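You operate a simulated robot arm through the tools that you are given. There is no shell and no other tool. Be economical: measure what you need, move in short steps, check, and stop when the job is done.

Carry out the task below with a simulated robot arm. There is one attempt and no reset: what you move stays moved.

JOB
Top up the basin, wash the teal bush, then rinse it.
Fine: water to the basin's line, tap shut; wash in the tub, rinse in the basin; bush onto the drying mat. What is to be rubbed or washed off counts as gone when no trace of it is left.

The check looks at the end state, three seconds after you hand in, the way a careful person would. Anything else that was tipped, shoved, dropped, spilled or broken makes it a failure.

ROBOT AND FRAMES
A 7-joint arm with a two-finger parallel gripper on a trunk, on a base that drives. Base frame: it is fixed to the floor where the robot stands at the start and does not move with it; the origin is under the middle of the robot, x ahead of it, y to its left, z up; the surface under the hand at the start is at about z = 0.9. Lengths are in m, angles in degrees, forces in N, time in s.
With the tool pointing down near the work surface it reaches from about 0.36 to 0.76 m from the robot's upright axis, wherever it stands. Its first joint turns from -143.0 to 143.0 degrees. Places, roughly: steel basin [0.4, 0.1, 1]; tap knob [0.5, -0.1, 1]; top of the drying mat [0.3, -0.5, 0.9]; wash tub [0.4, -0.3, 0.9]. Payload 3 kg.
Tool frame: the origin (TCP) lies between the finger pads and is the grasp point; the fingertips stand 0.03 m ahead of it; z points along the fingers, y is the line along which they close. Largest opening 0.094 m; finger width 0.028, thickness 0.01; the body of the gripper, 0.05 by 0.096 m, starts 0.055 m behind the TCP.
Orientation is that of the tool frame in the base frame, as [roll, pitch, yaw] about the fixed x, y, z axes, in that order (R = Rz(yaw) Ry(pitch) Rx(roll)). With the fingers straight down and closing along the base's y, the tool's x points along the base's -x, its y along +y and its z along -z.

CONTROLS
- The arm moves only by the tool servo_tool. Its argument "steps" is a list that holds one entry, the list of rows, each a list of 7 numbers: the turn, a rotation vector about the tool's x, y, z in degrees, then the shift along the tool's x, y, z in m, then the finger opening in m, from 0 to 0.094. In form: [[[wx, wy, wz, x, y, z, grip], ...]]. A call has 1 to 8 rows; each row is the pose to reach, as a shift and turn from the pose commanded when the call began, along the tool's axes at that moment. A row lasts 0.2 s, in which the tool goes at most 0.05 m and 8.6 degrees; a call with a longer step from one row to the next is refused whole, and so is a gripper value outside its range. A pose out of reach is approached as far as the arm can. The call stops where the force on the tool passes 90 N (or 10 N more than at its start, if that is more) or the arm is blocked; 0.2 s more then pass. Each finger travels about 0.045 m/s and halts on what it meets, pressing with about 28 N; the grip force reading is that of the motor and also rises with nothing between the fingers. The clock runs only during rows and for 0.2 s after the last one: add rows that repeat a pose to give the fingers time. It gives the time, the measured TCP pose, the force on the tool (base axes), the opening and the grip force at its end, in the units of the frame above (readings bear some noise), with the torque about the TCP (base axes, N m) and any sound that the robot's microphone picked up, and new pictures: "show" is both (left out), scene, wrist or none.
- Cameras (640 x 400 px; columns grow to the right, rows downward): "scene" is now at [0.0303, 0.0918, 1.7231]; the picture's right is [-0.66, -0.75, 0.00], its down [-0.58, 0.51, -0.63] and it looks along [0.47, -0.42, -0.77] (base axes); focal length 262 px, centre (320, 200). "wrist" rides on the gripper at [0.076, 0.014, -0.102] in the tool frame; the picture's right is [-0.18, 0.98, 0.00], its down [-0.75, -0.14, -0.64] and it looks along [-0.63, -0.12, 0.77] (tool axes); focal length 243 px, centre (320, 200). There is no depth. A picture from a camera that has moved, and an enlarged one, comes with that camera's place and axes in the base frame and with its lens.
- move_column(by): slides the trunk up (or, below 0, down) by that many m; the arm and the scene camera ride with it, the base frame stays. It gives what a move gives, with no picture.
- base_move(legs): drives the robot by 1 to 6 legs, each [ahead, left, turn to the left] in m, m and degrees, along the robot's own axes; the way and the turn of a leg run together, so that a leg with both is an arc; at most 1.5 m and 180 degrees a leg. The arm and the cameras ride along, it lands a little off, and it stops where it bumps. It gives what a move gives, and a new picture of the scene camera.
- head_to(pan, tilt): turns the head with the scene camera to pan (to the left, within 143 degrees either way) and tilt (down, from -29 to 69), counted from straight ahead of the robot. It gives what a move gives, and a new picture of the scene camera.
- zoom(camera, box): a new picture of the part [left, top, right, bottom] of that camera's present view, enlarged. The clock stands still meanwhile.
- job_done(): hands the job in; it is judged then, once.

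Go step by step. Nothing tells you exact positions but the pictures and the camera data: compare them with the known pose of the tool, close in by small moves and look again before you grip or let go. The budget is 120 turns and 260 pictures, counting those below and the enlarged ones. Unless the task says otherwise, let go and move clear before handing in, and close with one line.

The tools are called after "Call:" as a command line: name --argument value ..., lists and objects as JSON in quotes. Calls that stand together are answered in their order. servo_tool: Moves the arm, as the interface text tells. Its arguments: {"type":"object","properties":{"steps":{"type":"array","items":{"type":"array","items":{"type":"array","items":{"type":"number"}}}},"show":{"type":"string","enum":["both","scene","wrist","none"]}},"required":["steps"]} The other tools are called the same way: move_column (by) slides the trunk up or down; base_move (legs) drives the base; head_to (pan, tilt) turns the head that bears the scene camera; zoom (camera, box) takes an enlarged picture of a part of a camera's view; job_done () hands the job in.

At the start:

```text
clock: 0.0
position: [0.4916, -0.2824, 1.2675]
tcp_rot: [-179.9, 0.0, 180.0]
force: [-0.2, -0.5, -0.4]
wrist_torque: [-0.01, 0.04, 0.02]
gripper_width: 0.0943
grip_force: 0.0
trunk travel left (down, up): [-0.175, 0.215]
robot x, y, heading: [-0.0009, 0.0027, 0.0]
head pan, tilt: [-41.6, 50.7]
```

scene: 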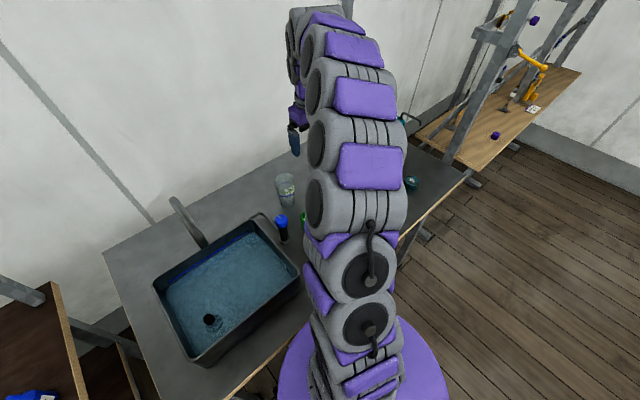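
wrist: 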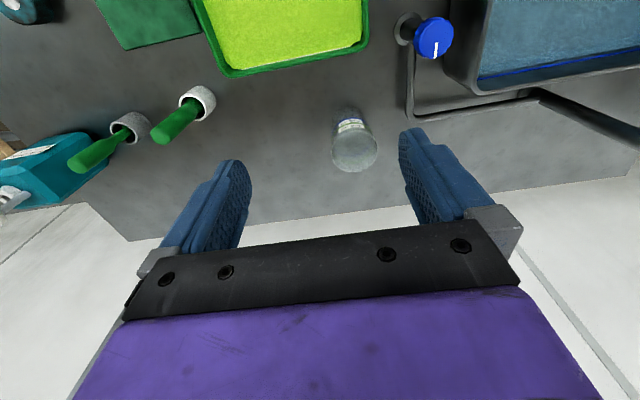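

I see the basin with its blue knob, a green tub with yellow-green wash liquid, two green-handled tools, a glass and a green mat. I'll look closer for the teal bush and the tap before moving.

Call:
zoom --camera "wrist" --box '[0, 0, 320, 200]'

Call:
zoom --camera "wrist" --box '[320, 0, 640, 200]'

Call:
zoom --camera "scene" --box '[120, 160, 440, 400]'

Call:
zoom --camera "scene" --box '[380, 0, 620, 200]'

```text
2.00 times, centred on (160, 100) of wrist
camera zoom: at [0.4158, -0.2673, 1.3699], right [0.18, 0.98, 0.0], down [0.75, -0.14, 0.64], along [0.63, -0.12, -0.77], focal length 485 px, centre (640, 400)
```

zoom: 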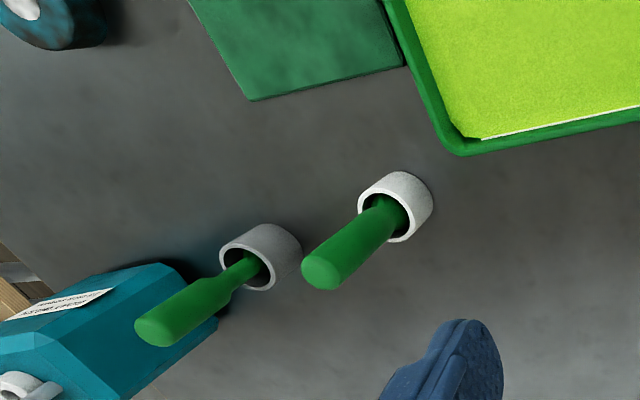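

```text
2.00 times, centred on (480, 100) of wrist
camera zoom: at [0.4158, -0.2673, 1.3699], right [0.18, 0.98, 0.0], down [0.75, -0.14, 0.64], along [0.63, -0.12, -0.77], focal length 485 px, centre (0, 400)
```

zoom: 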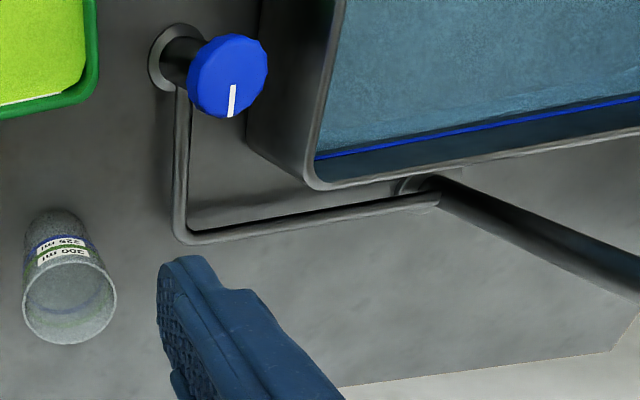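

```text
1.67 times, centred on (280, 280) of scene
camera zoom: at [0.0303, 0.0918, 1.7231], right [-0.66, -0.75, 0.0], down [-0.58, 0.51, -0.63], along [0.47, -0.42, -0.77], focal length 437 px, centre (387, 67)
```

zoom: 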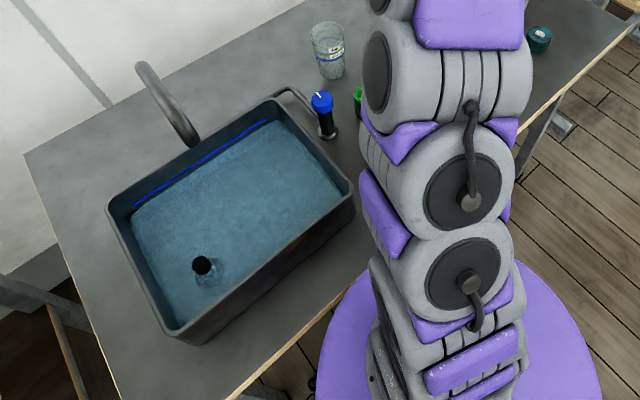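

```text
2.00 times, centred on (500, 100) of scene
camera zoom: at [0.0303, 0.0918, 1.7231], right [-0.66, -0.75, 0.0], down [-0.58, 0.51, -0.63], along [0.47, -0.42, -0.77], focal length 524 px, centre (-40, 400)
```

zoom: 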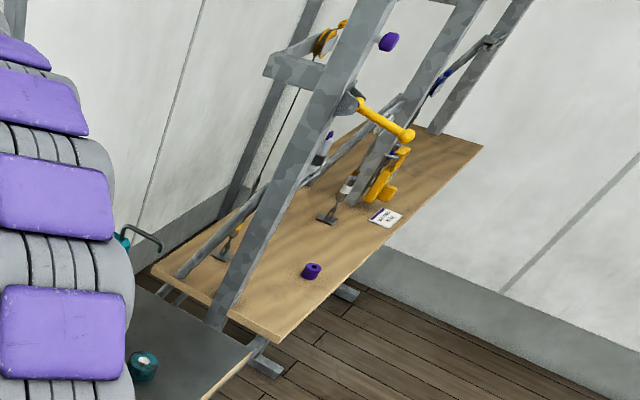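

The teal bush stands at about (0.35,-0.68), and the tap knob at about (0.48,-0.13). I'll look at the basin from the head to see the level and the black object in it.

Call:
head_to --pan 0 --tilt 62

```text
clock: 1.1
position: [0.4894, -0.2838, 1.2674]
tcp_rot: [-180.0, -0.1, -180.0]
force: [0.2, -0.5, 0.6]
wrist_torque: [-0.02, 0.0, 0.02]
gripper_width: 0.094
grip_force: 0.1
trunk travel left (down, up): [-0.175, 0.215]
robot x, y, heading: [0.0029, 0.0025, 0.2]
head pan, tilt: [0.0, 62.0]
camera scene: at [0.0378, 0.1395, 1.7095], right [0.0, -1.0, 0.0], down [-0.88, 0.0, -0.47], along [0.47, 0.0, -0.88], focal length 262 px, centre (320, 200)
```

scene: 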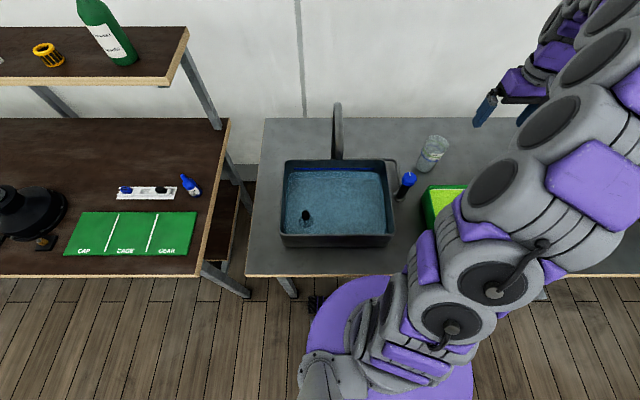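

Call:
zoom --camera "scene" --box '[260, 130, 460, 260]'

Call:
zoom --camera "scene" --box '[280, 150, 400, 225]'

```text
3.08 times, centred on (360, 195) of scene
camera zoom: at [0.0378, 0.1395, 1.7095], right [0.0, -1.0, 0.0], down [-0.88, 0.0, -0.47], along [0.47, 0.0, -0.88], focal length 806 px, centre (197, 215)
```

zoom: 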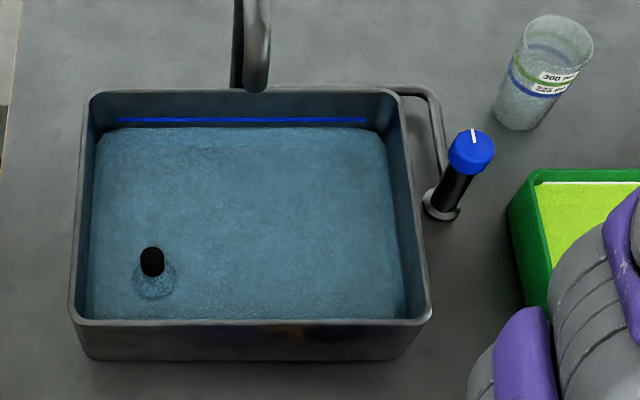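

```text
5.33 times, centred on (340, 188) of scene
camera zoom: at [0.0378, 0.1395, 1.7095], right [0.0, -1.0, 0.0], down [-0.88, 0.0, -0.47], along [0.47, 0.0, -0.88], focal length 1398 px, centre (213, 267)
```

zoom: 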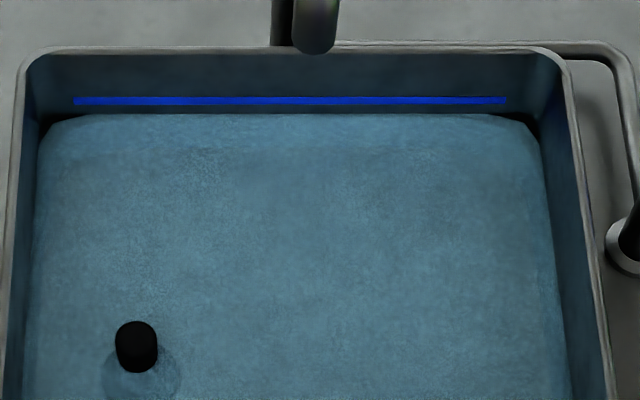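

The knob top is at about (0.482,-0.138,1.03), and the water sits slightly under the blue line. I'll move above the knob with the fingers turned 60°.

Call:
servo_tool --steps '[[[0, 0, 7.5, 0.001, 0.018, 0.02, 0.085], [0, 0, 15, 0.002, 0.036, 0.04, 0.075], [0, 0, 22.5, 0.003, 0.055, 0.06, 0.07], [0, 0, 30, 0.004, 0.073, 0.08, 0.07], [0, 0, 37.5, 0.005, 0.091, 0.1, 0.07], [0, 0, 45, 0.006, 0.11, 0.12, 0.07], [0, 0, 52.5, 0.007, 0.128, 0.14, 0.07], [0, 0, 60, 0.008, 0.146, 0.16, 0.07]]]'

```text
clock: 2.9
position: [0.4845, -0.1373, 1.1061]
tcp_rot: [180.0, 0.2, 120.0]
force: [0.1, 0.0, -0.2]
wrist_torque: [-0.02, 0.03, 0.01]
gripper_width: 0.0701
grip_force: 0.1
trunk travel left (down, up): [-0.175, 0.215]
robot x, y, heading: [-0.0027, 0.0009, 0.1]
head pan, tilt: [0.0, 62.0]
camera scene: at [0.0388, 0.141, 1.7093], right [0.0, -1.0, 0.0], down [-0.88, 0.0, -0.47], along [0.47, 0.0, -0.88], focal length 262 px, centre (320, 200)
camera wrist: at [0.4588, -0.0644, 1.2082], right [0.94, 0.33, 0.0], down [0.25, -0.72, 0.64], along [0.21, -0.61, -0.77], focal length 243 px, centre (320, 200)
```

scene: 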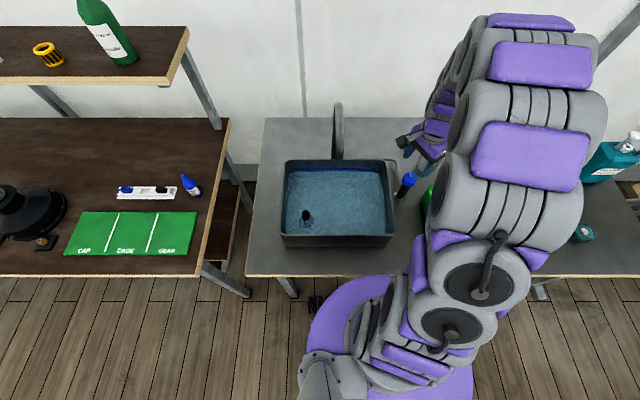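
wrist: 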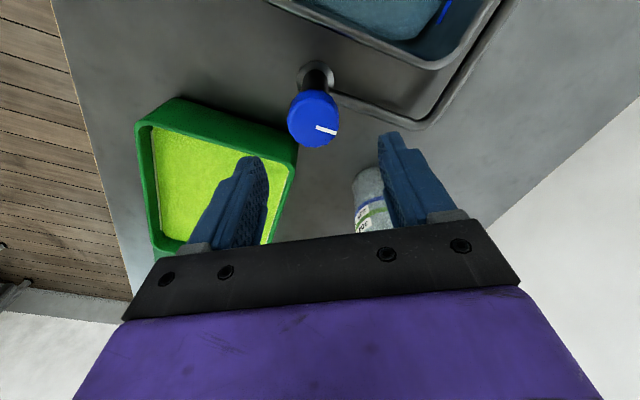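

The wrist view puts the knob at (0.477,-0.133). I'll descend over it and close.

Call:
servo_tool --steps '[[[0, 0, 0, 0.007, -0.0045, 0.03, 0.07], [0, 0, 0, 0.007, -0.0045, 0.06, 0.07], [0, 0, 0, 0.007, -0.0045, 0.088, 0.07], [0, 0, 0, 0.007, -0.0045, 0.088, 0.07]]]'

```text
clock: 3.9
position: [0.4777, -0.136, 1.0197]
tcp_rot: [179.9, 0.0, 120.0]
force: [0.6, -0.4, 0.4]
wrist_torque: [0.02, -0.03, -0.03]
gripper_width: 0.0699
grip_force: 0.0
trunk travel left (down, up): [-0.175, 0.215]
robot x, y, heading: [0.0007, 0.0029, 0.1]
head pan, tilt: [0.0, 62.0]
camera scene: at [0.0378, 0.1398, 1.7095], right [0.0, -1.0, 0.0], down [-0.88, 0.0, -0.47], along [0.47, 0.0, -0.88], focal length 262 px, centre (320, 200)
camera wrist: at [0.4515, -0.0624, 1.1218], right [0.94, 0.33, 0.0], down [0.26, -0.72, 0.64], along [0.21, -0.61, -0.77], focal length 243 px, centre (320, 200)
```

scene: 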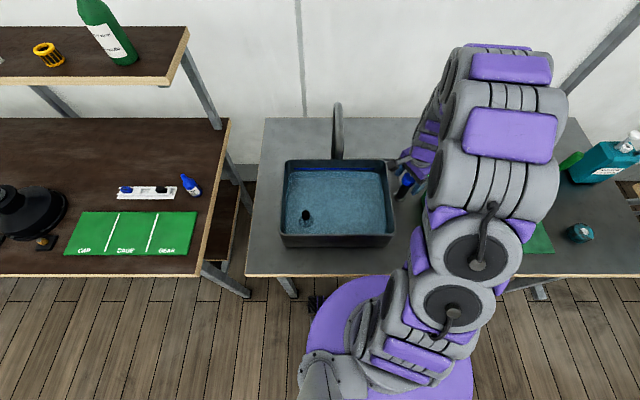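
wrist: 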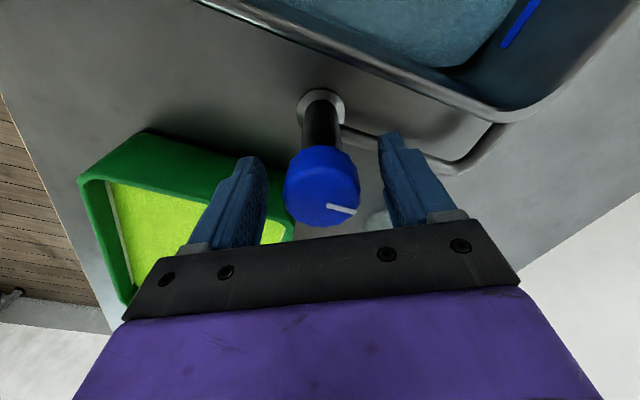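

The knob is between the fingers, about 6 mm toward tool x. I'll shift, then close.

Call:
servo_tool --steps '[[[0, 0, 0, 0.006, 0, 0, 0.07], [0, 0, 0, 0.006, 0, 0, 0.04], [0, 0, 0, 0.006, 0, 0, 0.03], [0, 0, 0, 0.006, 0, 0, 0.03], [0, 0, 0, 0.006, 0, 0, 0.03]]]' --show "wrist"

```text
clock: 5.1
position: [0.4741, -0.1298, 1.0191]
tcp_rot: [-179.9, 0.1, 120.0]
force: [3.1, 1.8, -2.1]
wrist_torque: [0.04, -0.3, 0.04]
gripper_width: 0.048
grip_force: 45.0
trunk travel left (down, up): [-0.175, 0.215]
robot x, y, heading: [-0.0018, 0.0013, 0.1]
head pan, tilt: [0.0, 62.0]
camera wrist: at [0.4482, -0.0563, 1.122], right [0.94, 0.33, 0.0], down [0.25, -0.72, 0.64], along [0.21, -0.61, -0.77], focal length 243 px, centre (320, 200)
```

wrist: 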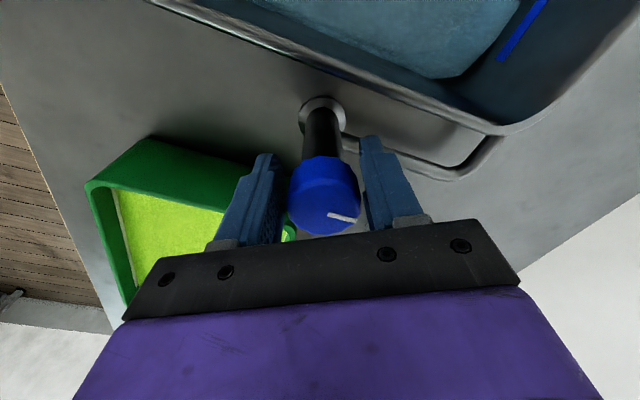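

Gripped. I'll turn about 32° counterclockwise and watch for flow.

Call:
servo_tool --steps '[[[0, 0, -8, 0.0, 0, 0, 0.03], [0, 0, -16, 0, 0, 0, 0.03], [0, 0, -24, 0, 0, 0, 0.03], [0, 0, -32, 0, 0, 0, 0.03]]]'

```text
clock: 6.1
position: [0.4693, -0.1349, 1.0196]
tcp_rot: [179.9, -0.1, 152.2]
force: [-16.6, -24.4, 9.5]
wrist_torque: [0.04, 0.3, -0.35]
gripper_width: 0.0478
grip_force: 45.3
trunk travel left (down, up): [-0.175, 0.215]
robot x, y, heading: [-0.0001, 0.0032, -0.1]
head pan, tilt: [0.0, 62.0]
camera scene: at [0.0331, 0.128, 1.7105], right [0.0, -1.0, -0.01], down [-0.88, 0.0, -0.47], along [0.47, 0.01, -0.88], focal length 262 px, centre (320, 200)
camera wrist: at [0.4092, -0.0857, 1.1222], right [0.62, 0.78, 0.0], down [0.6, -0.48, 0.64], along [0.5, -0.4, -0.77], focal length 243 px, centre (320, 200)
```

scene: 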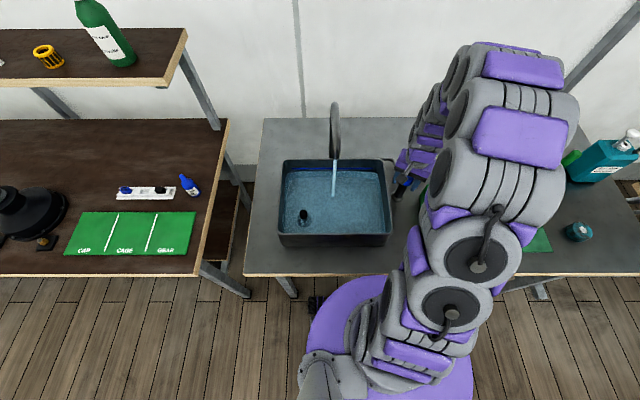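
wrist: 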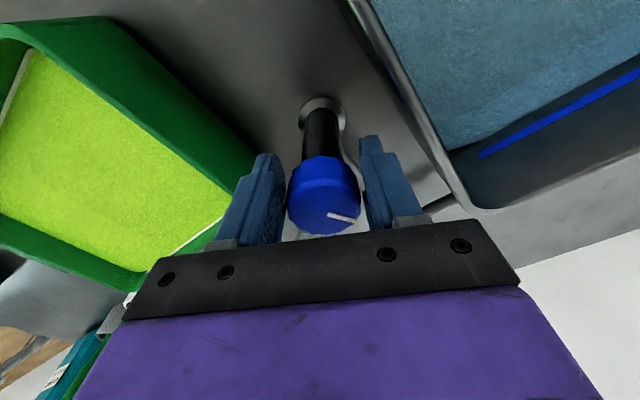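

Water flows. I'll check the level as it rises.

Call:
servo_tool --steps '[[[0, 0, 0, 0, 0, 0, 0.03], [0, 0, 0, 0, 0, 0, 0.03], [0, 0, 0, 0, 0, 0, 0.03]]]' --show "none"

Call:
zoom --camera "scene" --box '[280, 150, 400, 225]'

Call:
zoom --camera "wrist" --box '[440, 0, 640, 200]'

```text
clock: 6.9
position: [0.4697, -0.1346, 1.0201]
tcp_rot: [179.8, 0.0, 151.9]
force: [-21.4, -45.0, 5.3]
wrist_torque: [-0.17, 0.45, -0.54]
gripper_width: 0.048
grip_force: 45.3
trunk travel left (down, up): [-0.175, 0.215]
robot x, y, heading: [-0.0038, 0.0003, -0.1]
head pan, tilt: [0.0, 62.0]
```

```text
5.33 times, centred on (340, 188) of scene
camera zoom: at [0.0328, 0.1186, 1.7111], right [0.0, -1.0, -0.01], down [-0.88, 0.01, -0.47], along [0.47, 0.01, -0.88], focal length 1398 px, centre (213, 267)
```

zoom: 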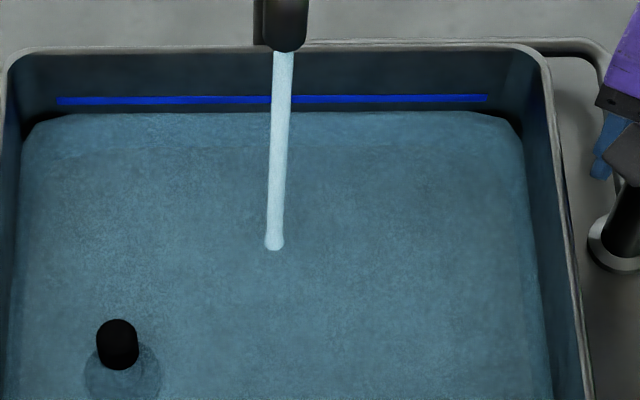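

```text
2.00 times, centred on (540, 100) of wrist
camera zoom: at [0.4092, -0.0856, 1.1221], right [0.62, 0.78, 0.0], down [0.6, -0.48, 0.64], along [0.5, -0.4, -0.77], focal length 485 px, centre (-120, 400)
```

zoom: 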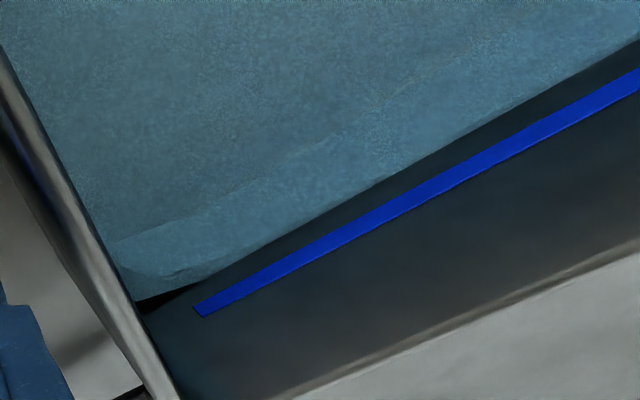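

The level is still under the line and side force is building, so I'll ease the tool 5 mm along the finger axis while waiting.

Call:
servo_tool --steps '[[[0, 0, 0, 0, -0.003, 0, 0.03], [0, 0, 0, 0, -0.005, 0, 0.03], [0, 0, 0, 0, -0.005, 0, 0.03], [0, 0, 0, 0, -0.005, 0, 0.03]]]' --show "none"

Call:
zoom --camera "wrist" --box '[440, 0, 640, 200]'

```text
clock: 7.9
position: [0.4697, -0.1339, 1.02]
tcp_rot: [180.0, 0.0, 152.1]
force: [-12.1, -21.0, 3.4]
wrist_torque: [0.17, -0.91, -0.27]
gripper_width: 0.0481
grip_force: 45.1
trunk travel left (down, up): [-0.175, 0.215]
robot x, y, heading: [-0.0028, 0.0035, 0.1]
head pan, tilt: [0.0, 62.0]
```

```text
2.00 times, centred on (540, 100) of wrist
camera zoom: at [0.4091, -0.0855, 1.1219], right [0.62, 0.78, 0.0], down [0.6, -0.48, 0.64], along [0.5, -0.4, -0.77], focal length 485 px, centre (-120, 400)
```

zoom: 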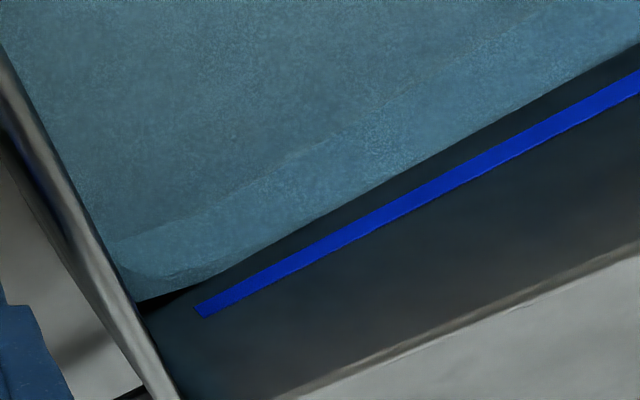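

The rise is slow, so I'll wait longer while watching.

Call:
servo_tool --steps '[[[0, 0, 0, 0, -0.003, 0, 0.03], [0, 0, 0, 0, -0.004, 0, 0.03], [0, 0, 0, 0, -0.004, 0, 0.03], [0, 0, 0, 0, -0.004, 0, 0.03], [0, 0, 0, 0, -0.004, 0, 0.03], [0, 0, 0, 0, -0.004, 0, 0.03], [0, 0, 0, 0, -0.004, 0, 0.03], [0, 0, 0, 0, -0.004, 0, 0.03]]]' --show "none"

Call:
zoom --camera "wrist" --box '[440, 0, 640, 200]'

```text
clock: 9.7
position: [0.4697, -0.1338, 1.0203]
tcp_rot: [-179.8, 0.2, 152.1]
force: [7.9, 17.1, -8.0]
wrist_torque: [0.16, -0.3, 0.19]
gripper_width: 0.0475
grip_force: 44.9
trunk travel left (down, up): [-0.175, 0.215]
robot x, y, heading: [-0.0021, -0.0008, -0.1]
head pan, tilt: [0.0, 62.0]
```

```text
2.00 times, centred on (540, 100) of wrist
camera zoom: at [0.4092, -0.0852, 1.1219], right [0.62, 0.78, 0.0], down [0.6, -0.48, 0.64], along [0.5, -0.4, -0.77], focal length 485 px, centre (-120, 400)
```

zoom: 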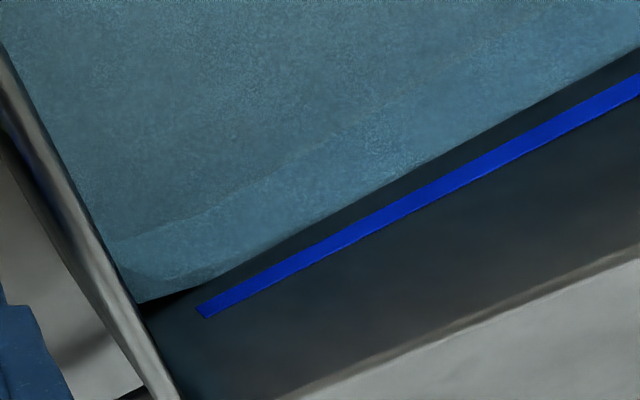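

It's rising slowly; roughly 20 s more needed. I'll wait in blocks.

Call:
servo_tool --steps '[[[0, 0, 0, 0, 0.002, 0, 0.03], [0, 0, 0, 0, 0.002, 0, 0.03], [0, 0, 0, 0, 0.002, 0, 0.03], [0, 0, 0, 0, 0.002, 0, 0.03], [0, 0, 0, 0, 0.002, 0, 0.03], [0, 0, 0, 0, 0.002, 0, 0.03], [0, 0, 0, 0, 0.002, 0, 0.03], [0, 0, 0, 0, 0.002, 0, 0.03]]]' --show "none"

Call:
servo_tool --steps '[[[0, 0, 0, 0, 0, 0, 0.03], [0, 0, 0, 0, 0, 0, 0.03], [0, 0, 0, 0, 0, 0, 0.03], [0, 0, 0, 0, 0, 0, 0.03], [0, 0, 0, 0, 0, 0, 0.03], [0, 0, 0, 0, 0, 0, 0.03], [0, 0, 0, 0, 0, 0, 0.03], [0, 0, 0, 0, 0, 0, 0.03]]]' --show "none"

Call:
servo_tool --steps '[[[0, 0, 0, 0, 0, 0, 0.03], [0, 0, 0, 0, 0, 0, 0.03], [0, 0, 0, 0, 0, 0, 0.03], [0, 0, 0, 0, 0, 0, 0.03], [0, 0, 0, 0, 0, 0, 0.03], [0, 0, 0, 0, 0, 0, 0.03], [0, 0, 0, 0, 0, 0, 0.03], [0, 0, 0, 0, 0, 0, 0.03]]]' --show "none"

Call:
zoom --camera "wrist" --box '[440, 0, 640, 200]'

```text
clock: 11.5
position: [0.4691, -0.1344, 1.0186]
tcp_rot: [-179.8, 0.1, 151.9]
force: [2.5, 8.8, 6.1]
wrist_torque: [-0.09, 0.0, 0.09]
gripper_width: 0.0475
grip_force: 45.1
trunk travel left (down, up): [-0.175, 0.215]
robot x, y, heading: [0.0034, 0.0009, -0.0]
head pan, tilt: [0.0, 62.0]
```

```text
clock: 13.3
position: [0.4686, -0.1341, 1.0193]
tcp_rot: [-179.8, 0.0, 152.1]
force: [2.2, 8.3, 6.5]
wrist_torque: [-0.01, -0.17, 0.11]
gripper_width: 0.0476
grip_force: 45.0
trunk travel left (down, up): [-0.175, 0.215]
robot x, y, heading: [0.0007, 0.0033, 0.1]
head pan, tilt: [0.0, 62.0]
```

```text
clock: 15.1
position: [0.4695, -0.1342, 1.0195]
tcp_rot: [-179.9, 0.1, 151.9]
force: [3.0, 7.9, 5.2]
wrist_torque: [-0.09, -0.15, 0.03]
gripper_width: 0.0478
grip_force: 45.0
trunk travel left (down, up): [-0.175, 0.215]
robot x, y, heading: [-0.0006, 0.0003, -0.1]
head pan, tilt: [0.0, 62.0]
```

```text
2.00 times, centred on (540, 100) of wrist
camera zoom: at [0.4092, -0.0852, 1.1218], right [0.62, 0.78, 0.0], down [0.6, -0.48, 0.64], along [0.5, -0.4, -0.77], focal length 485 px, centre (-120, 400)
```

zoom: 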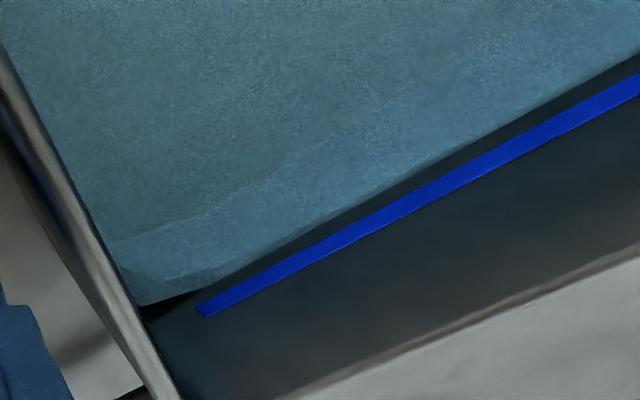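

Gap is closing at about 1 px/s; I'll open the tap another 24° to speed up.

Call:
servo_tool --steps '[[[0, 0, -8, 0, 0, 0, 0.03], [0, 0, -16, 0, 0, 0, 0.03], [0, 0, -24, 0, 0, 0, 0.03], [0, 0, -24, 0, 0, 0, 0.03], [0, 0, -24, 0, 0, 0, 0.03], [0, 0, -24, 0, 0, 0, 0.03], [0, 0, -24, 0, 0, 0, 0.03], [0, 0, -24, 0, 0, 0, 0.03]]]'

Call:
zoom --camera "wrist" --box '[440, 0, 640, 200]'

```text
clock: 16.9
position: [0.4685, -0.1391, 1.018]
tcp_rot: [179.9, 0.1, 176.0]
force: [10.5, -26.7, 19.5]
wrist_torque: [-0.29, -0.38, -0.24]
gripper_width: 0.0474
grip_force: 45.3
trunk travel left (down, up): [-0.175, 0.215]
robot x, y, heading: [-0.0003, 0.0037, -0.2]
head pan, tilt: [0.0, 62.0]
camera scene: at [0.0377, 0.1284, 1.7105], right [0.0, -1.0, -0.01], down [-0.88, 0.0, -0.47], along [0.47, 0.01, -0.88], focal length 262 px, centre (320, 200)
camera wrist: at [0.3933, -0.1186, 1.1217], right [0.25, 0.97, 0.0], down [0.74, -0.19, 0.64], along [0.62, -0.16, -0.77], focal length 243 px, centre (320, 200)
```

scene: 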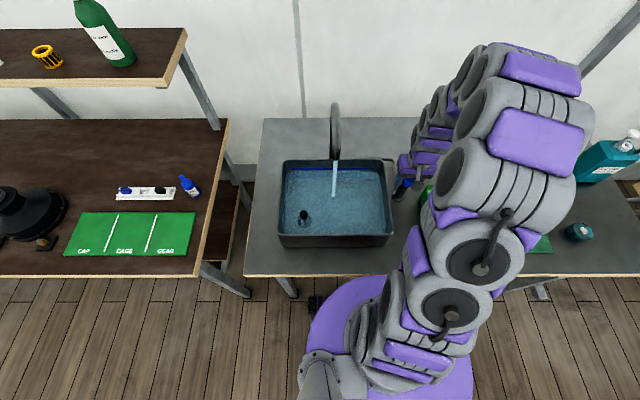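
wrist: 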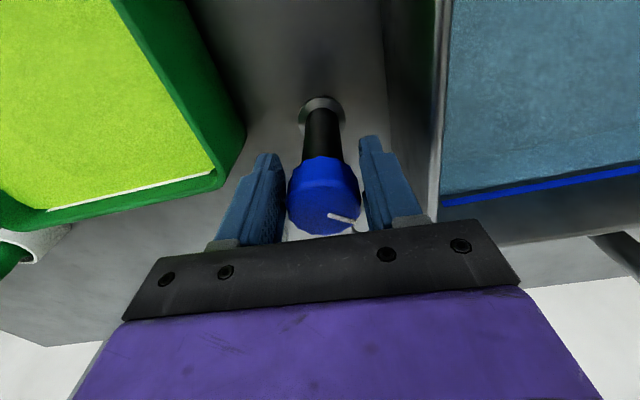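

```text
2.00 times, centred on (540, 100) of wrist
camera zoom: at [0.3933, -0.1186, 1.1217], right [0.25, 0.97, 0.0], down [0.74, -0.19, 0.64], along [0.62, -0.16, -0.77], focal length 485 px, centre (-120, 400)
```

zoom: 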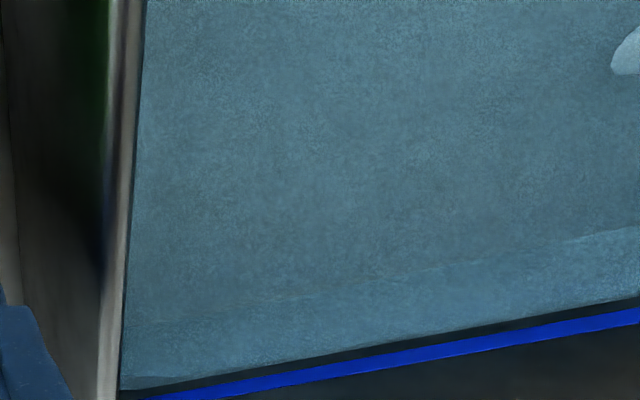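

Flow is bigger now. I'll wait about 2 s and look again.

Call:
servo_tool --steps '[[[0, 0, 0, 0, -0.003, 0, 0.03], [0, 0, 0, 0, -0.003, 0, 0.03], [0, 0, 0, 0, -0.003, 0, 0.03], [0, 0, 0, 0, -0.003, 0, 0.03], [0, 0, 0, 0, -0.003, 0, 0.03], [0, 0, 0, 0, -0.003, 0, 0.03], [0, 0, 0, 0, -0.003, 0, 0.03], [0, 0, 0, 0, -0.003, 0, 0.03]]]' --show "none"

Call:
zoom --camera "wrist" --box '[440, 0, 640, 200]'

```text
clock: 18.7
position: [0.4674, -0.1391, 1.0181]
tcp_rot: [180.0, 0.0, 175.9]
force: [13.2, -5.8, 20.7]
wrist_torque: [-0.07, -0.33, -0.07]
gripper_width: 0.0477
grip_force: 44.7
trunk travel left (down, up): [-0.175, 0.215]
robot x, y, heading: [-0.0012, -0.0005, 0.2]
head pan, tilt: [0.0, 62.0]
```

```text
2.00 times, centred on (540, 100) of wrist
camera zoom: at [0.3932, -0.1187, 1.1217], right [0.25, 0.97, 0.0], down [0.74, -0.19, 0.64], along [0.62, -0.16, -0.77], focal length 485 px, centre (-120, 400)
```

zoom: 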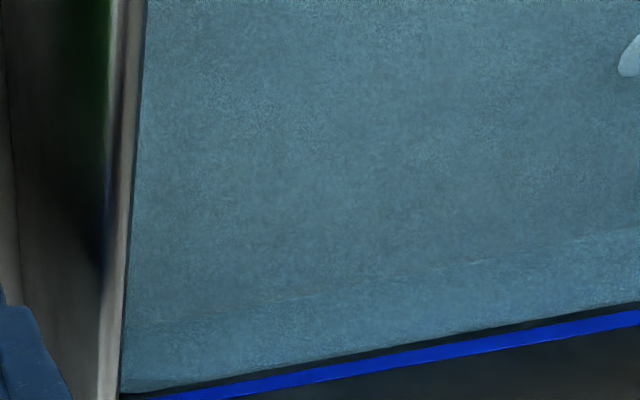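

Still about 16 px to mid-line; I'll wait ~5 s.

Call:
servo_tool --steps '[[[0, 0, 0, 0, 0, 0, 0.03], [0, 0, 0, 0, 0, 0, 0.03], [0, 0, 0, 0, 0, 0, 0.03], [0, 0, 0, 0, 0, 0, 0.03], [0, 0, 0, 0, 0, 0, 0.03], [0, 0, 0, 0, 0, 0, 0.03], [0, 0, 0, 0, 0, 0, 0.03], [0, 0, 0, 0, 0, 0, 0.03]]]' --show "none"

Call:
servo_tool --steps '[[[0, 0, 0, 0, 0, 0, 0.03], [0, 0, 0, 0, 0, 0, 0.03], [0, 0, 0, 0, 0, 0, 0.03], [0, 0, 0, 0, 0, 0, 0.03], [0, 0, 0, 0, 0, 0, 0.03], [0, 0, 0, 0, 0, 0, 0.03], [0, 0, 0, 0, 0, 0, 0.03], [0, 0, 0, 0, 0, 0, 0.03]]]' --show "none"

Call:
zoom --camera "wrist" --box '[440, 0, 640, 200]'

Call:
zoom --camera "scene" --box '[280, 150, 400, 225]'

```text
clock: 20.5
position: [0.4672, -0.1381, 1.0184]
tcp_rot: [-180.0, 0.0, 176.0]
force: [12.8, -3.1, 18.7]
wrist_torque: [0.01, -0.28, -0.04]
gripper_width: 0.0474
grip_force: 44.5
trunk travel left (down, up): [-0.175, 0.215]
robot x, y, heading: [0.0019, 0.0024, -0.1]
head pan, tilt: [0.0, 62.0]
```

```text
clock: 22.3
position: [0.4676, -0.1387, 1.0189]
tcp_rot: [-179.9, 0.1, 176.0]
force: [11.0, -2.7, 15.5]
wrist_torque: [-0.08, -0.18, -0.05]
gripper_width: 0.0473
grip_force: 45.3
trunk travel left (down, up): [-0.175, 0.215]
robot x, y, heading: [-0.0019, 0.0032, 0.1]
head pan, tilt: [0.0, 62.0]
```

```text
2.00 times, centred on (540, 100) of wrist
camera zoom: at [0.3932, -0.1187, 1.1216], right [0.25, 0.97, 0.0], down [0.74, -0.19, 0.64], along [0.62, -0.16, -0.77], focal length 485 px, centre (-120, 400)
```

zoom: 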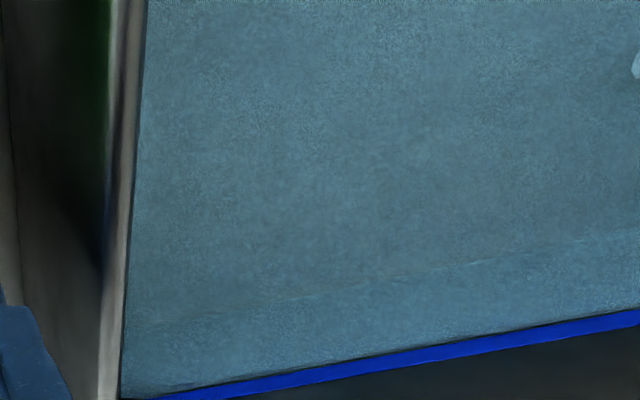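

```text
5.33 times, centred on (340, 188) of scene
camera zoom: at [0.0383, 0.1394, 1.7096], right [0.0, -1.0, 0.0], down [-0.88, 0.0, -0.47], along [0.47, 0.0, -0.88], focal length 1398 px, centre (213, 267)
```

zoom: 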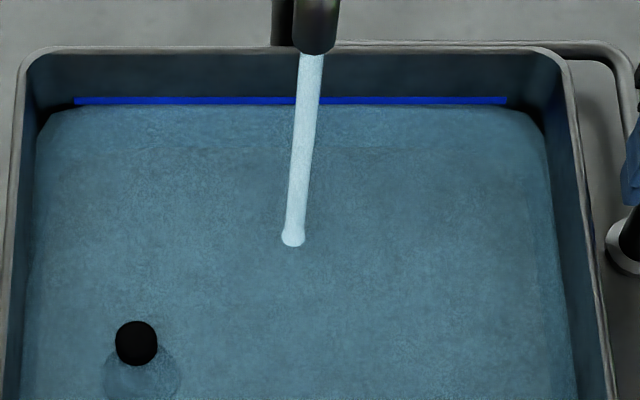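

Nearly at the line's lower edge; waiting about 3 s more, then check.

Call:
servo_tool --steps '[[[0, 0, 0, 0, 0, 0, 0.03], [0, 0, 0, 0, 0, 0, 0.03], [0, 0, 0, 0, 0, 0, 0.03], [0, 0, 0, 0, 0, 0, 0.03], [0, 0, 0, 0, 0, 0, 0.03], [0, 0, 0, 0, 0, 0, 0.03], [0, 0, 0, 0, 0, 0, 0.03], [0, 0, 0, 0, 0, 0, 0.03]]]' --show "none"

Call:
servo_tool --steps '[[[0, 0, 0, 0, 0, 0, 0.03], [0, 0, 0, 0, 0, 0, 0.03], [0, 0, 0, 0, 0, 0, 0.03], [0, 0, 0, 0, 0, 0, 0.03], [0, 0, 0, 0, 0, 0, 0.03]]]' --show "none"

Call:
zoom --camera "wrist" --box '[540, 100, 640, 200]'

```text
clock: 24.1
position: [0.4678, -0.1387, 1.0192]
tcp_rot: [-179.9, -0.1, 176.0]
force: [9.6, -2.7, 13.6]
wrist_torque: [-0.06, -0.1, 0.03]
gripper_width: 0.0471
grip_force: 45.1
trunk travel left (down, up): [-0.175, 0.215]
robot x, y, heading: [0.0037, 0.0004, -0.2]
head pan, tilt: [0.0, 62.0]
```

```text
clock: 25.3
position: [0.4673, -0.138, 1.0184]
tcp_rot: [179.9, 0.1, 176.0]
force: [9.4, -3.3, 11.6]
wrist_torque: [0.08, -0.04, 0.0]
gripper_width: 0.0475
grip_force: 45.1
trunk travel left (down, up): [-0.175, 0.215]
robot x, y, heading: [-0.0022, -0.0013, 0.1]
head pan, tilt: [0.0, 62.0]
```

```text
4.00 times, centred on (590, 150) of wrist
camera zoom: at [0.3932, -0.1187, 1.1216], right [0.25, 0.97, 0.0], down [0.74, -0.19, 0.64], along [0.62, -0.16, -0.77], focal length 970 px, centre (-760, 400)
```

zoom: 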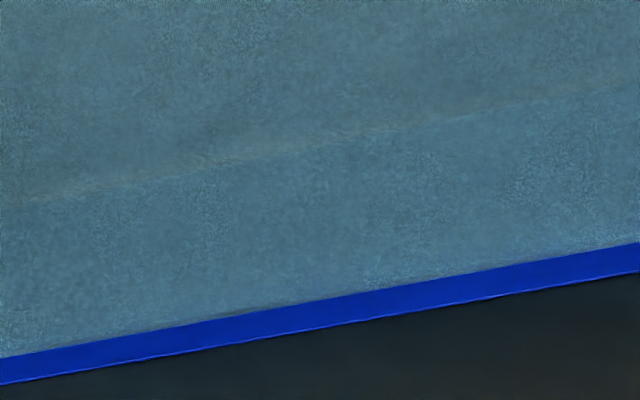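

The water just touches the line's lower edge. Waiting briefly, then turning the knob back shut.

Call:
servo_tool --steps '[[[0, 0, 0, 0, 0, 0, 0.03], [0, 0, 0, 0, 0, 0, 0.03], [0, 0, 0, 0, 0, 0, 0.03], [0, 0, 0, 0, 0, 0, 0.03], [0, 0, 8, 0, 0, 0, 0.03], [0, 0, 16, 0, 0, 0, 0.03], [0, 0, 24, 0, 0, 0, 0.03], [0, 0, 32, 0, 0.002, 0, 0.03]]]' --show "none"

Call:
servo_tool --steps '[[[0, 0, 8, 0, 0.001, 0, 0.03], [0, 0, 16, 0, 0.002, 0, 0.03], [0, 0, 24, 0, 0.003, 0, 0.03], [0, 0, 28, 0, 0.003, 0, 0.03]]]'

Call:
zoom --camera "scene" --box '[280, 150, 400, 225]'

```text
clock: 27.1
position: [0.4704, -0.1327, 1.0184]
tcp_rot: [-179.9, 0.1, 143.9]
force: [16.8, 10.9, 7.3]
wrist_torque: [-0.03, -0.15, 0.21]
gripper_width: 0.0474
grip_force: 45.4
trunk travel left (down, up): [-0.175, 0.215]
robot x, y, heading: [0.0001, -0.0001, 0.3]
head pan, tilt: [0.0, 62.0]
```

```text
clock: 28.1
position: [0.4716, -0.127, 1.0184]
tcp_rot: [-179.8, 0.1, 116.1]
force: [28.1, 33.6, -6.1]
wrist_torque: [0.24, 0.55, 1.86]
gripper_width: 0.0481
grip_force: 44.9
trunk travel left (down, up): [-0.175, 0.215]
robot x, y, heading: [-0.0005, 0.0036, 0.0]
head pan, tilt: [0.0, 62.0]
camera scene: at [0.0455, 0.1568, 1.7077], right [0.0, -1.0, 0.01], down [-0.89, 0.0, -0.46], along [0.46, -0.01, -0.89], focal length 262 px, centre (320, 200)
camera wrist: at [0.4524, -0.0519, 1.1213], right [0.96, 0.27, 0.0], down [0.21, -0.74, 0.64], along [0.17, -0.62, -0.76], focal length 243 px, centre (320, 200)
```

scene: 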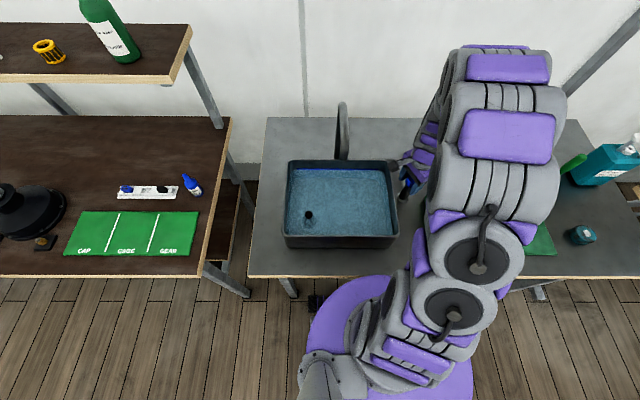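
wrist: 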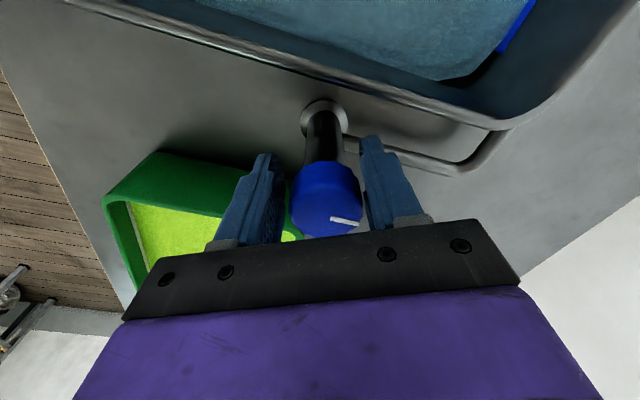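

```text
5.33 times, centred on (340, 188) of scene
camera zoom: at [0.0455, 0.1568, 1.7077], right [0.0, -1.0, 0.01], down [-0.89, 0.0, -0.46], along [0.46, -0.01, -0.89], focal length 1398 px, centre (213, 267)
```

zoom: 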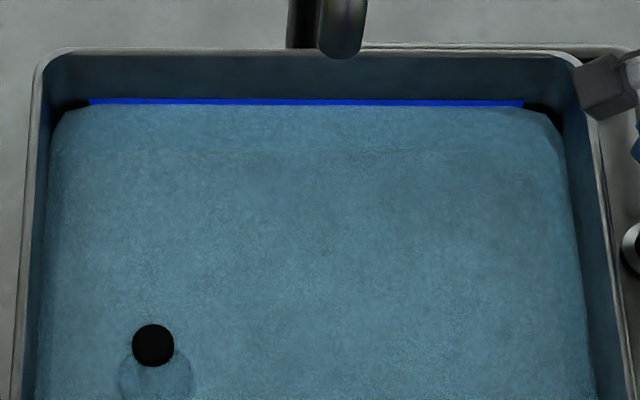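

Tap is shut and the water line is about half-covered. I'll relax, release and rise.

Call:
servo_tool --steps '[[[0, 0, -4, 0, 0.003, 0, 0.03], [0, 0, -4, 0, 0.004, 0, 0.05], [0, 0, -4, 0, 0.002, 0, 0.07], [0, 0, -4, 0, 0.0, 0, 0.075], [0, 0, -4, 0, 0, -0.04, 0.075], [0, 0, -4, 0, 0, -0.09, 0.075], [0, 0, -4, 0, 0, -0.13, 0.075]]]'

Call:
zoom --camera "scene" --box '[280, 150, 420, 225]'

```text
clock: 29.7
position: [0.4693, -0.1336, 1.1527]
tcp_rot: [180.0, -0.1, 119.9]
force: [-0.4, -0.8, 0.2]
wrist_torque: [0.02, -0.02, 0.0]
gripper_width: 0.0751
grip_force: 0.1
trunk travel left (down, up): [-0.175, 0.215]
robot x, y, heading: [0.0, 0.0005, 0.1]
head pan, tilt: [0.0, 62.0]
camera scene: at [0.0364, 0.1373, 1.7096], right [0.0, -1.0, 0.0], down [-0.88, 0.0, -0.47], along [0.47, 0.0, -0.88], focal length 262 px, centre (320, 200)
camera wrist: at [0.4436, -0.061, 1.2548], right [0.94, 0.33, 0.0], down [0.26, -0.72, 0.64], along [0.21, -0.6, -0.77], focal length 243 px, centre (320, 200)
```

scene: 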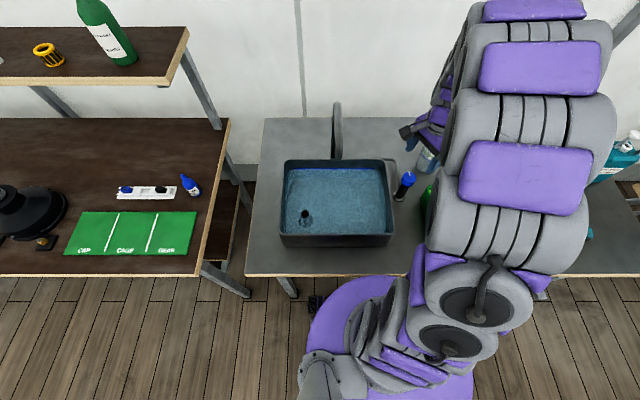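
wrist: 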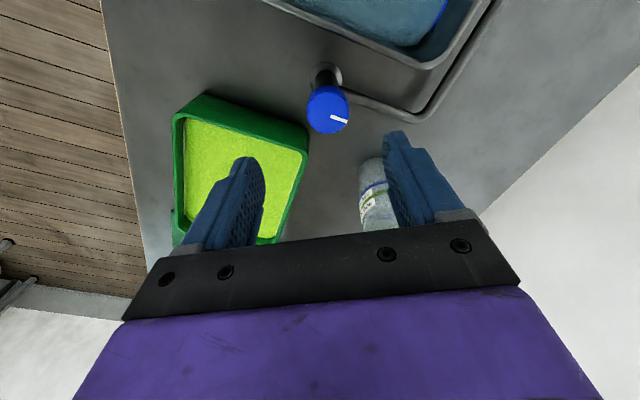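

```text
4.57 times, centred on (350, 188) of scene
camera zoom: at [0.0364, 0.1373, 1.7096], right [0.0, -1.0, 0.0], down [-0.88, 0.0, -0.47], along [0.47, 0.0, -0.88], focal length 1198 px, centre (183, 257)
```

zoom: 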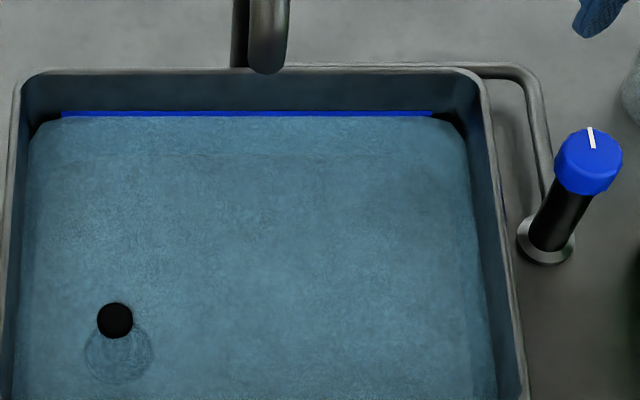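

Level and tap look right. Now I'll rise and drive the base 0.3 m right and a bit back so bush, tub, basin and mat are all reachable.

Call:
servo_tool --steps '[[[0, 0, -8, 0, 0, -0.04, 0.09], [0, 0, -16, 0, 0, -0.08, 0.09], [0, 0, -24, 0, 0, -0.12, 0.09], [0, 0, -32, 0, 0, -0.15, 0.09], [0, 0, -40, 0, 0, -0.15, 0.09], [0, 0, -48, 0, 0, -0.15, 0.09], [0, 0, -56, 0, 0, -0.15, 0.09], [0, 0, -60, 0, 0, -0.15, 0.09]]]' --show "none"

Call:
base_move --legs '[[-0.06, 0, 0], [0, -0.3, 0]]'

Call:
head_to --pan -35 --tilt 55

```text
clock: 31.5
position: [0.4694, -0.1337, 1.2988]
tcp_rot: [179.9, 0.0, -179.9]
force: [-0.1, 0.4, 0.1]
wrist_torque: [-0.01, -0.02, 0.05]
gripper_width: 0.0899
grip_force: 0.0
trunk travel left (down, up): [-0.175, 0.215]
robot x, y, heading: [-0.0002, -0.0012, 0.1]
head pan, tilt: [0.0, 62.0]
```

```text
clock: 34.1
position: [0.4125, -0.4067, 1.3013]
tcp_rot: [-178.9, -0.1, -179.5]
force: [0.8, 0.7, 0.1]
wrist_torque: [-0.06, -0.01, -0.01]
gripper_width: 0.0903
grip_force: 0.0
trunk travel left (down, up): [-0.175, 0.215]
robot x, y, heading: [-0.0572, -0.2957, 0.6]
head pan, tilt: [0.0, 62.0]
camera scene: at [-0.0223, -0.128, 1.7068], right [0.01, -1.0, 0.02], down [-0.88, -0.01, -0.47], along [0.47, -0.01, -0.88], focal length 262 px, centre (320, 200)
```

scene: 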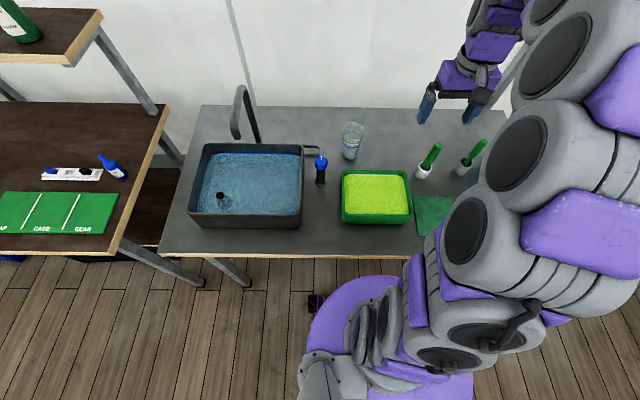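

```text
clock: 35.1
position: [0.4113, -0.4347, 1.2988]
tcp_rot: [179.8, 0.0, -179.7]
force: [-0.6, -0.1, 0.2]
wrist_torque: [0.03, 0.01, 0.03]
gripper_width: 0.09
grip_force: 0.1
trunk travel left (down, up): [-0.175, 0.215]
robot x, y, heading: [-0.0583, -0.3011, 0.3]
head pan, tilt: [-35.0, 55.0]
camera scene: at [-0.027, -0.1958, 1.7175], right [-0.57, -0.82, 0.0], down [-0.68, 0.46, -0.57], along [0.47, -0.33, -0.82], focal length 262 px, centre (320, 200)
```

scene: 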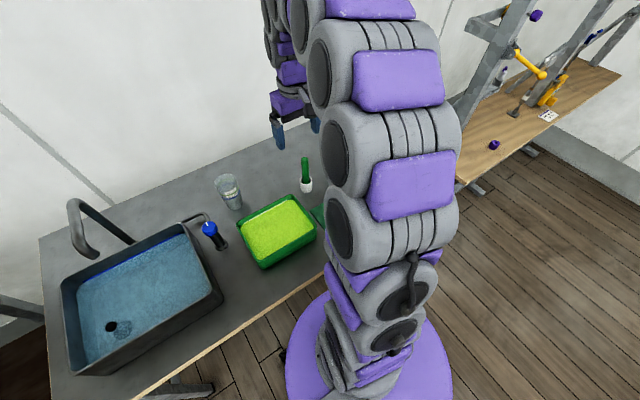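

Base is at (-0.06,-0.30). Now the gripper goes above the bush at about (0.35,-0.68), staying high, to look.

Call:
servo_tool --steps '[[[0, 0, 0, 0.01, -0.045, 0, 0.09], [0, 0, 0, 0.02, -0.09, 0.01, 0.09], [0, 0, 0, 0.03, -0.135, 0.02, 0.09], [0, 0, 0, 0.04, -0.18, 0.04, 0.09], [0, 0, 0, 0.045, -0.21, 0.06, 0.09], [0, 0, 0, 0.05, -0.235, 0.08, 0.09]]]'

```text
refused: row 4 steps farther than a row can; nothing moved
```

Call:
servo_tool --steps '[[[0, 0, 0, 0.008, -0.04, 0.01, 0.09], [0, 0, 0, 0.016, -0.08, 0.02, 0.09], [0, 0, 0, 0.024, -0.12, 0.03, 0.09], [0, 0, 0, 0.032, -0.16, 0.04, 0.09], [0, 0, 0, 0.04, -0.2, 0.06, 0.09], [0, 0, 0, 0.05, -0.235, 0.08, 0.09]]]'

```text
clock: 36.5
position: [0.3596, -0.6589, 1.2183]
tcp_rot: [-179.9, 0.0, -179.5]
force: [0.9, -0.3, -0.1]
wrist_torque: [0.04, -0.02, 0.02]
gripper_width: 0.0899
grip_force: 0.0
trunk travel left (down, up): [-0.175, 0.215]
robot x, y, heading: [-0.0597, -0.296, 0.5]
head pan, tilt: [-35.0, 55.0]
camera scene: at [-0.0278, -0.195, 1.7177], right [-0.57, -0.82, 0.0], down [-0.68, 0.46, -0.57], along [0.47, -0.33, -0.82], focal length 262 px, centre (320, 200)
camera wrist: at [0.2842, -0.644, 1.3205], right [0.17, 0.98, 0.0], down [0.75, -0.13, 0.64], along [0.63, -0.11, -0.77], focal length 243 px, centre (320, 200)
```

scene: 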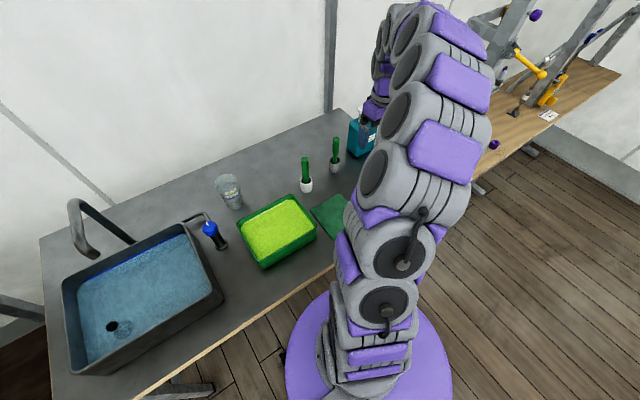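
wrist: 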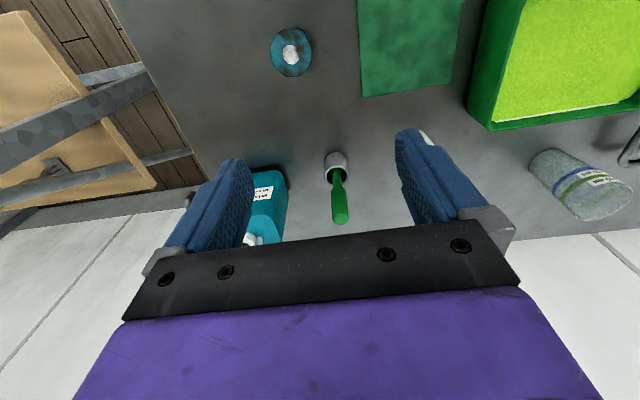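

Call:
zoom --camera "wrist" --box '[230, 0, 390, 100]'

```text
4.00 times, centred on (310, 50) of wrist
camera zoom: at [0.2842, -0.644, 1.3205], right [0.17, 0.98, 0.0], down [0.75, -0.13, 0.64], along [0.63, -0.11, -0.77], focal length 970 px, centre (360, 800)
```

zoom: 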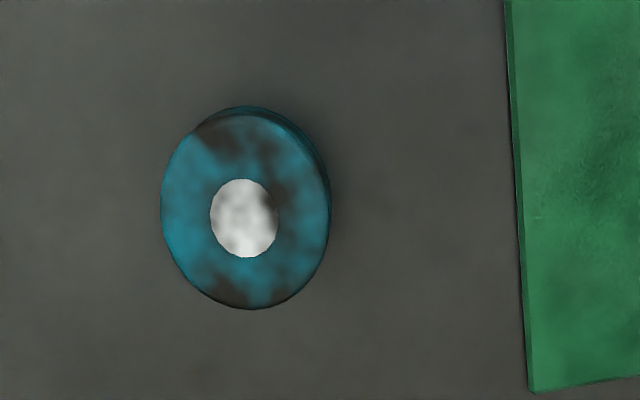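

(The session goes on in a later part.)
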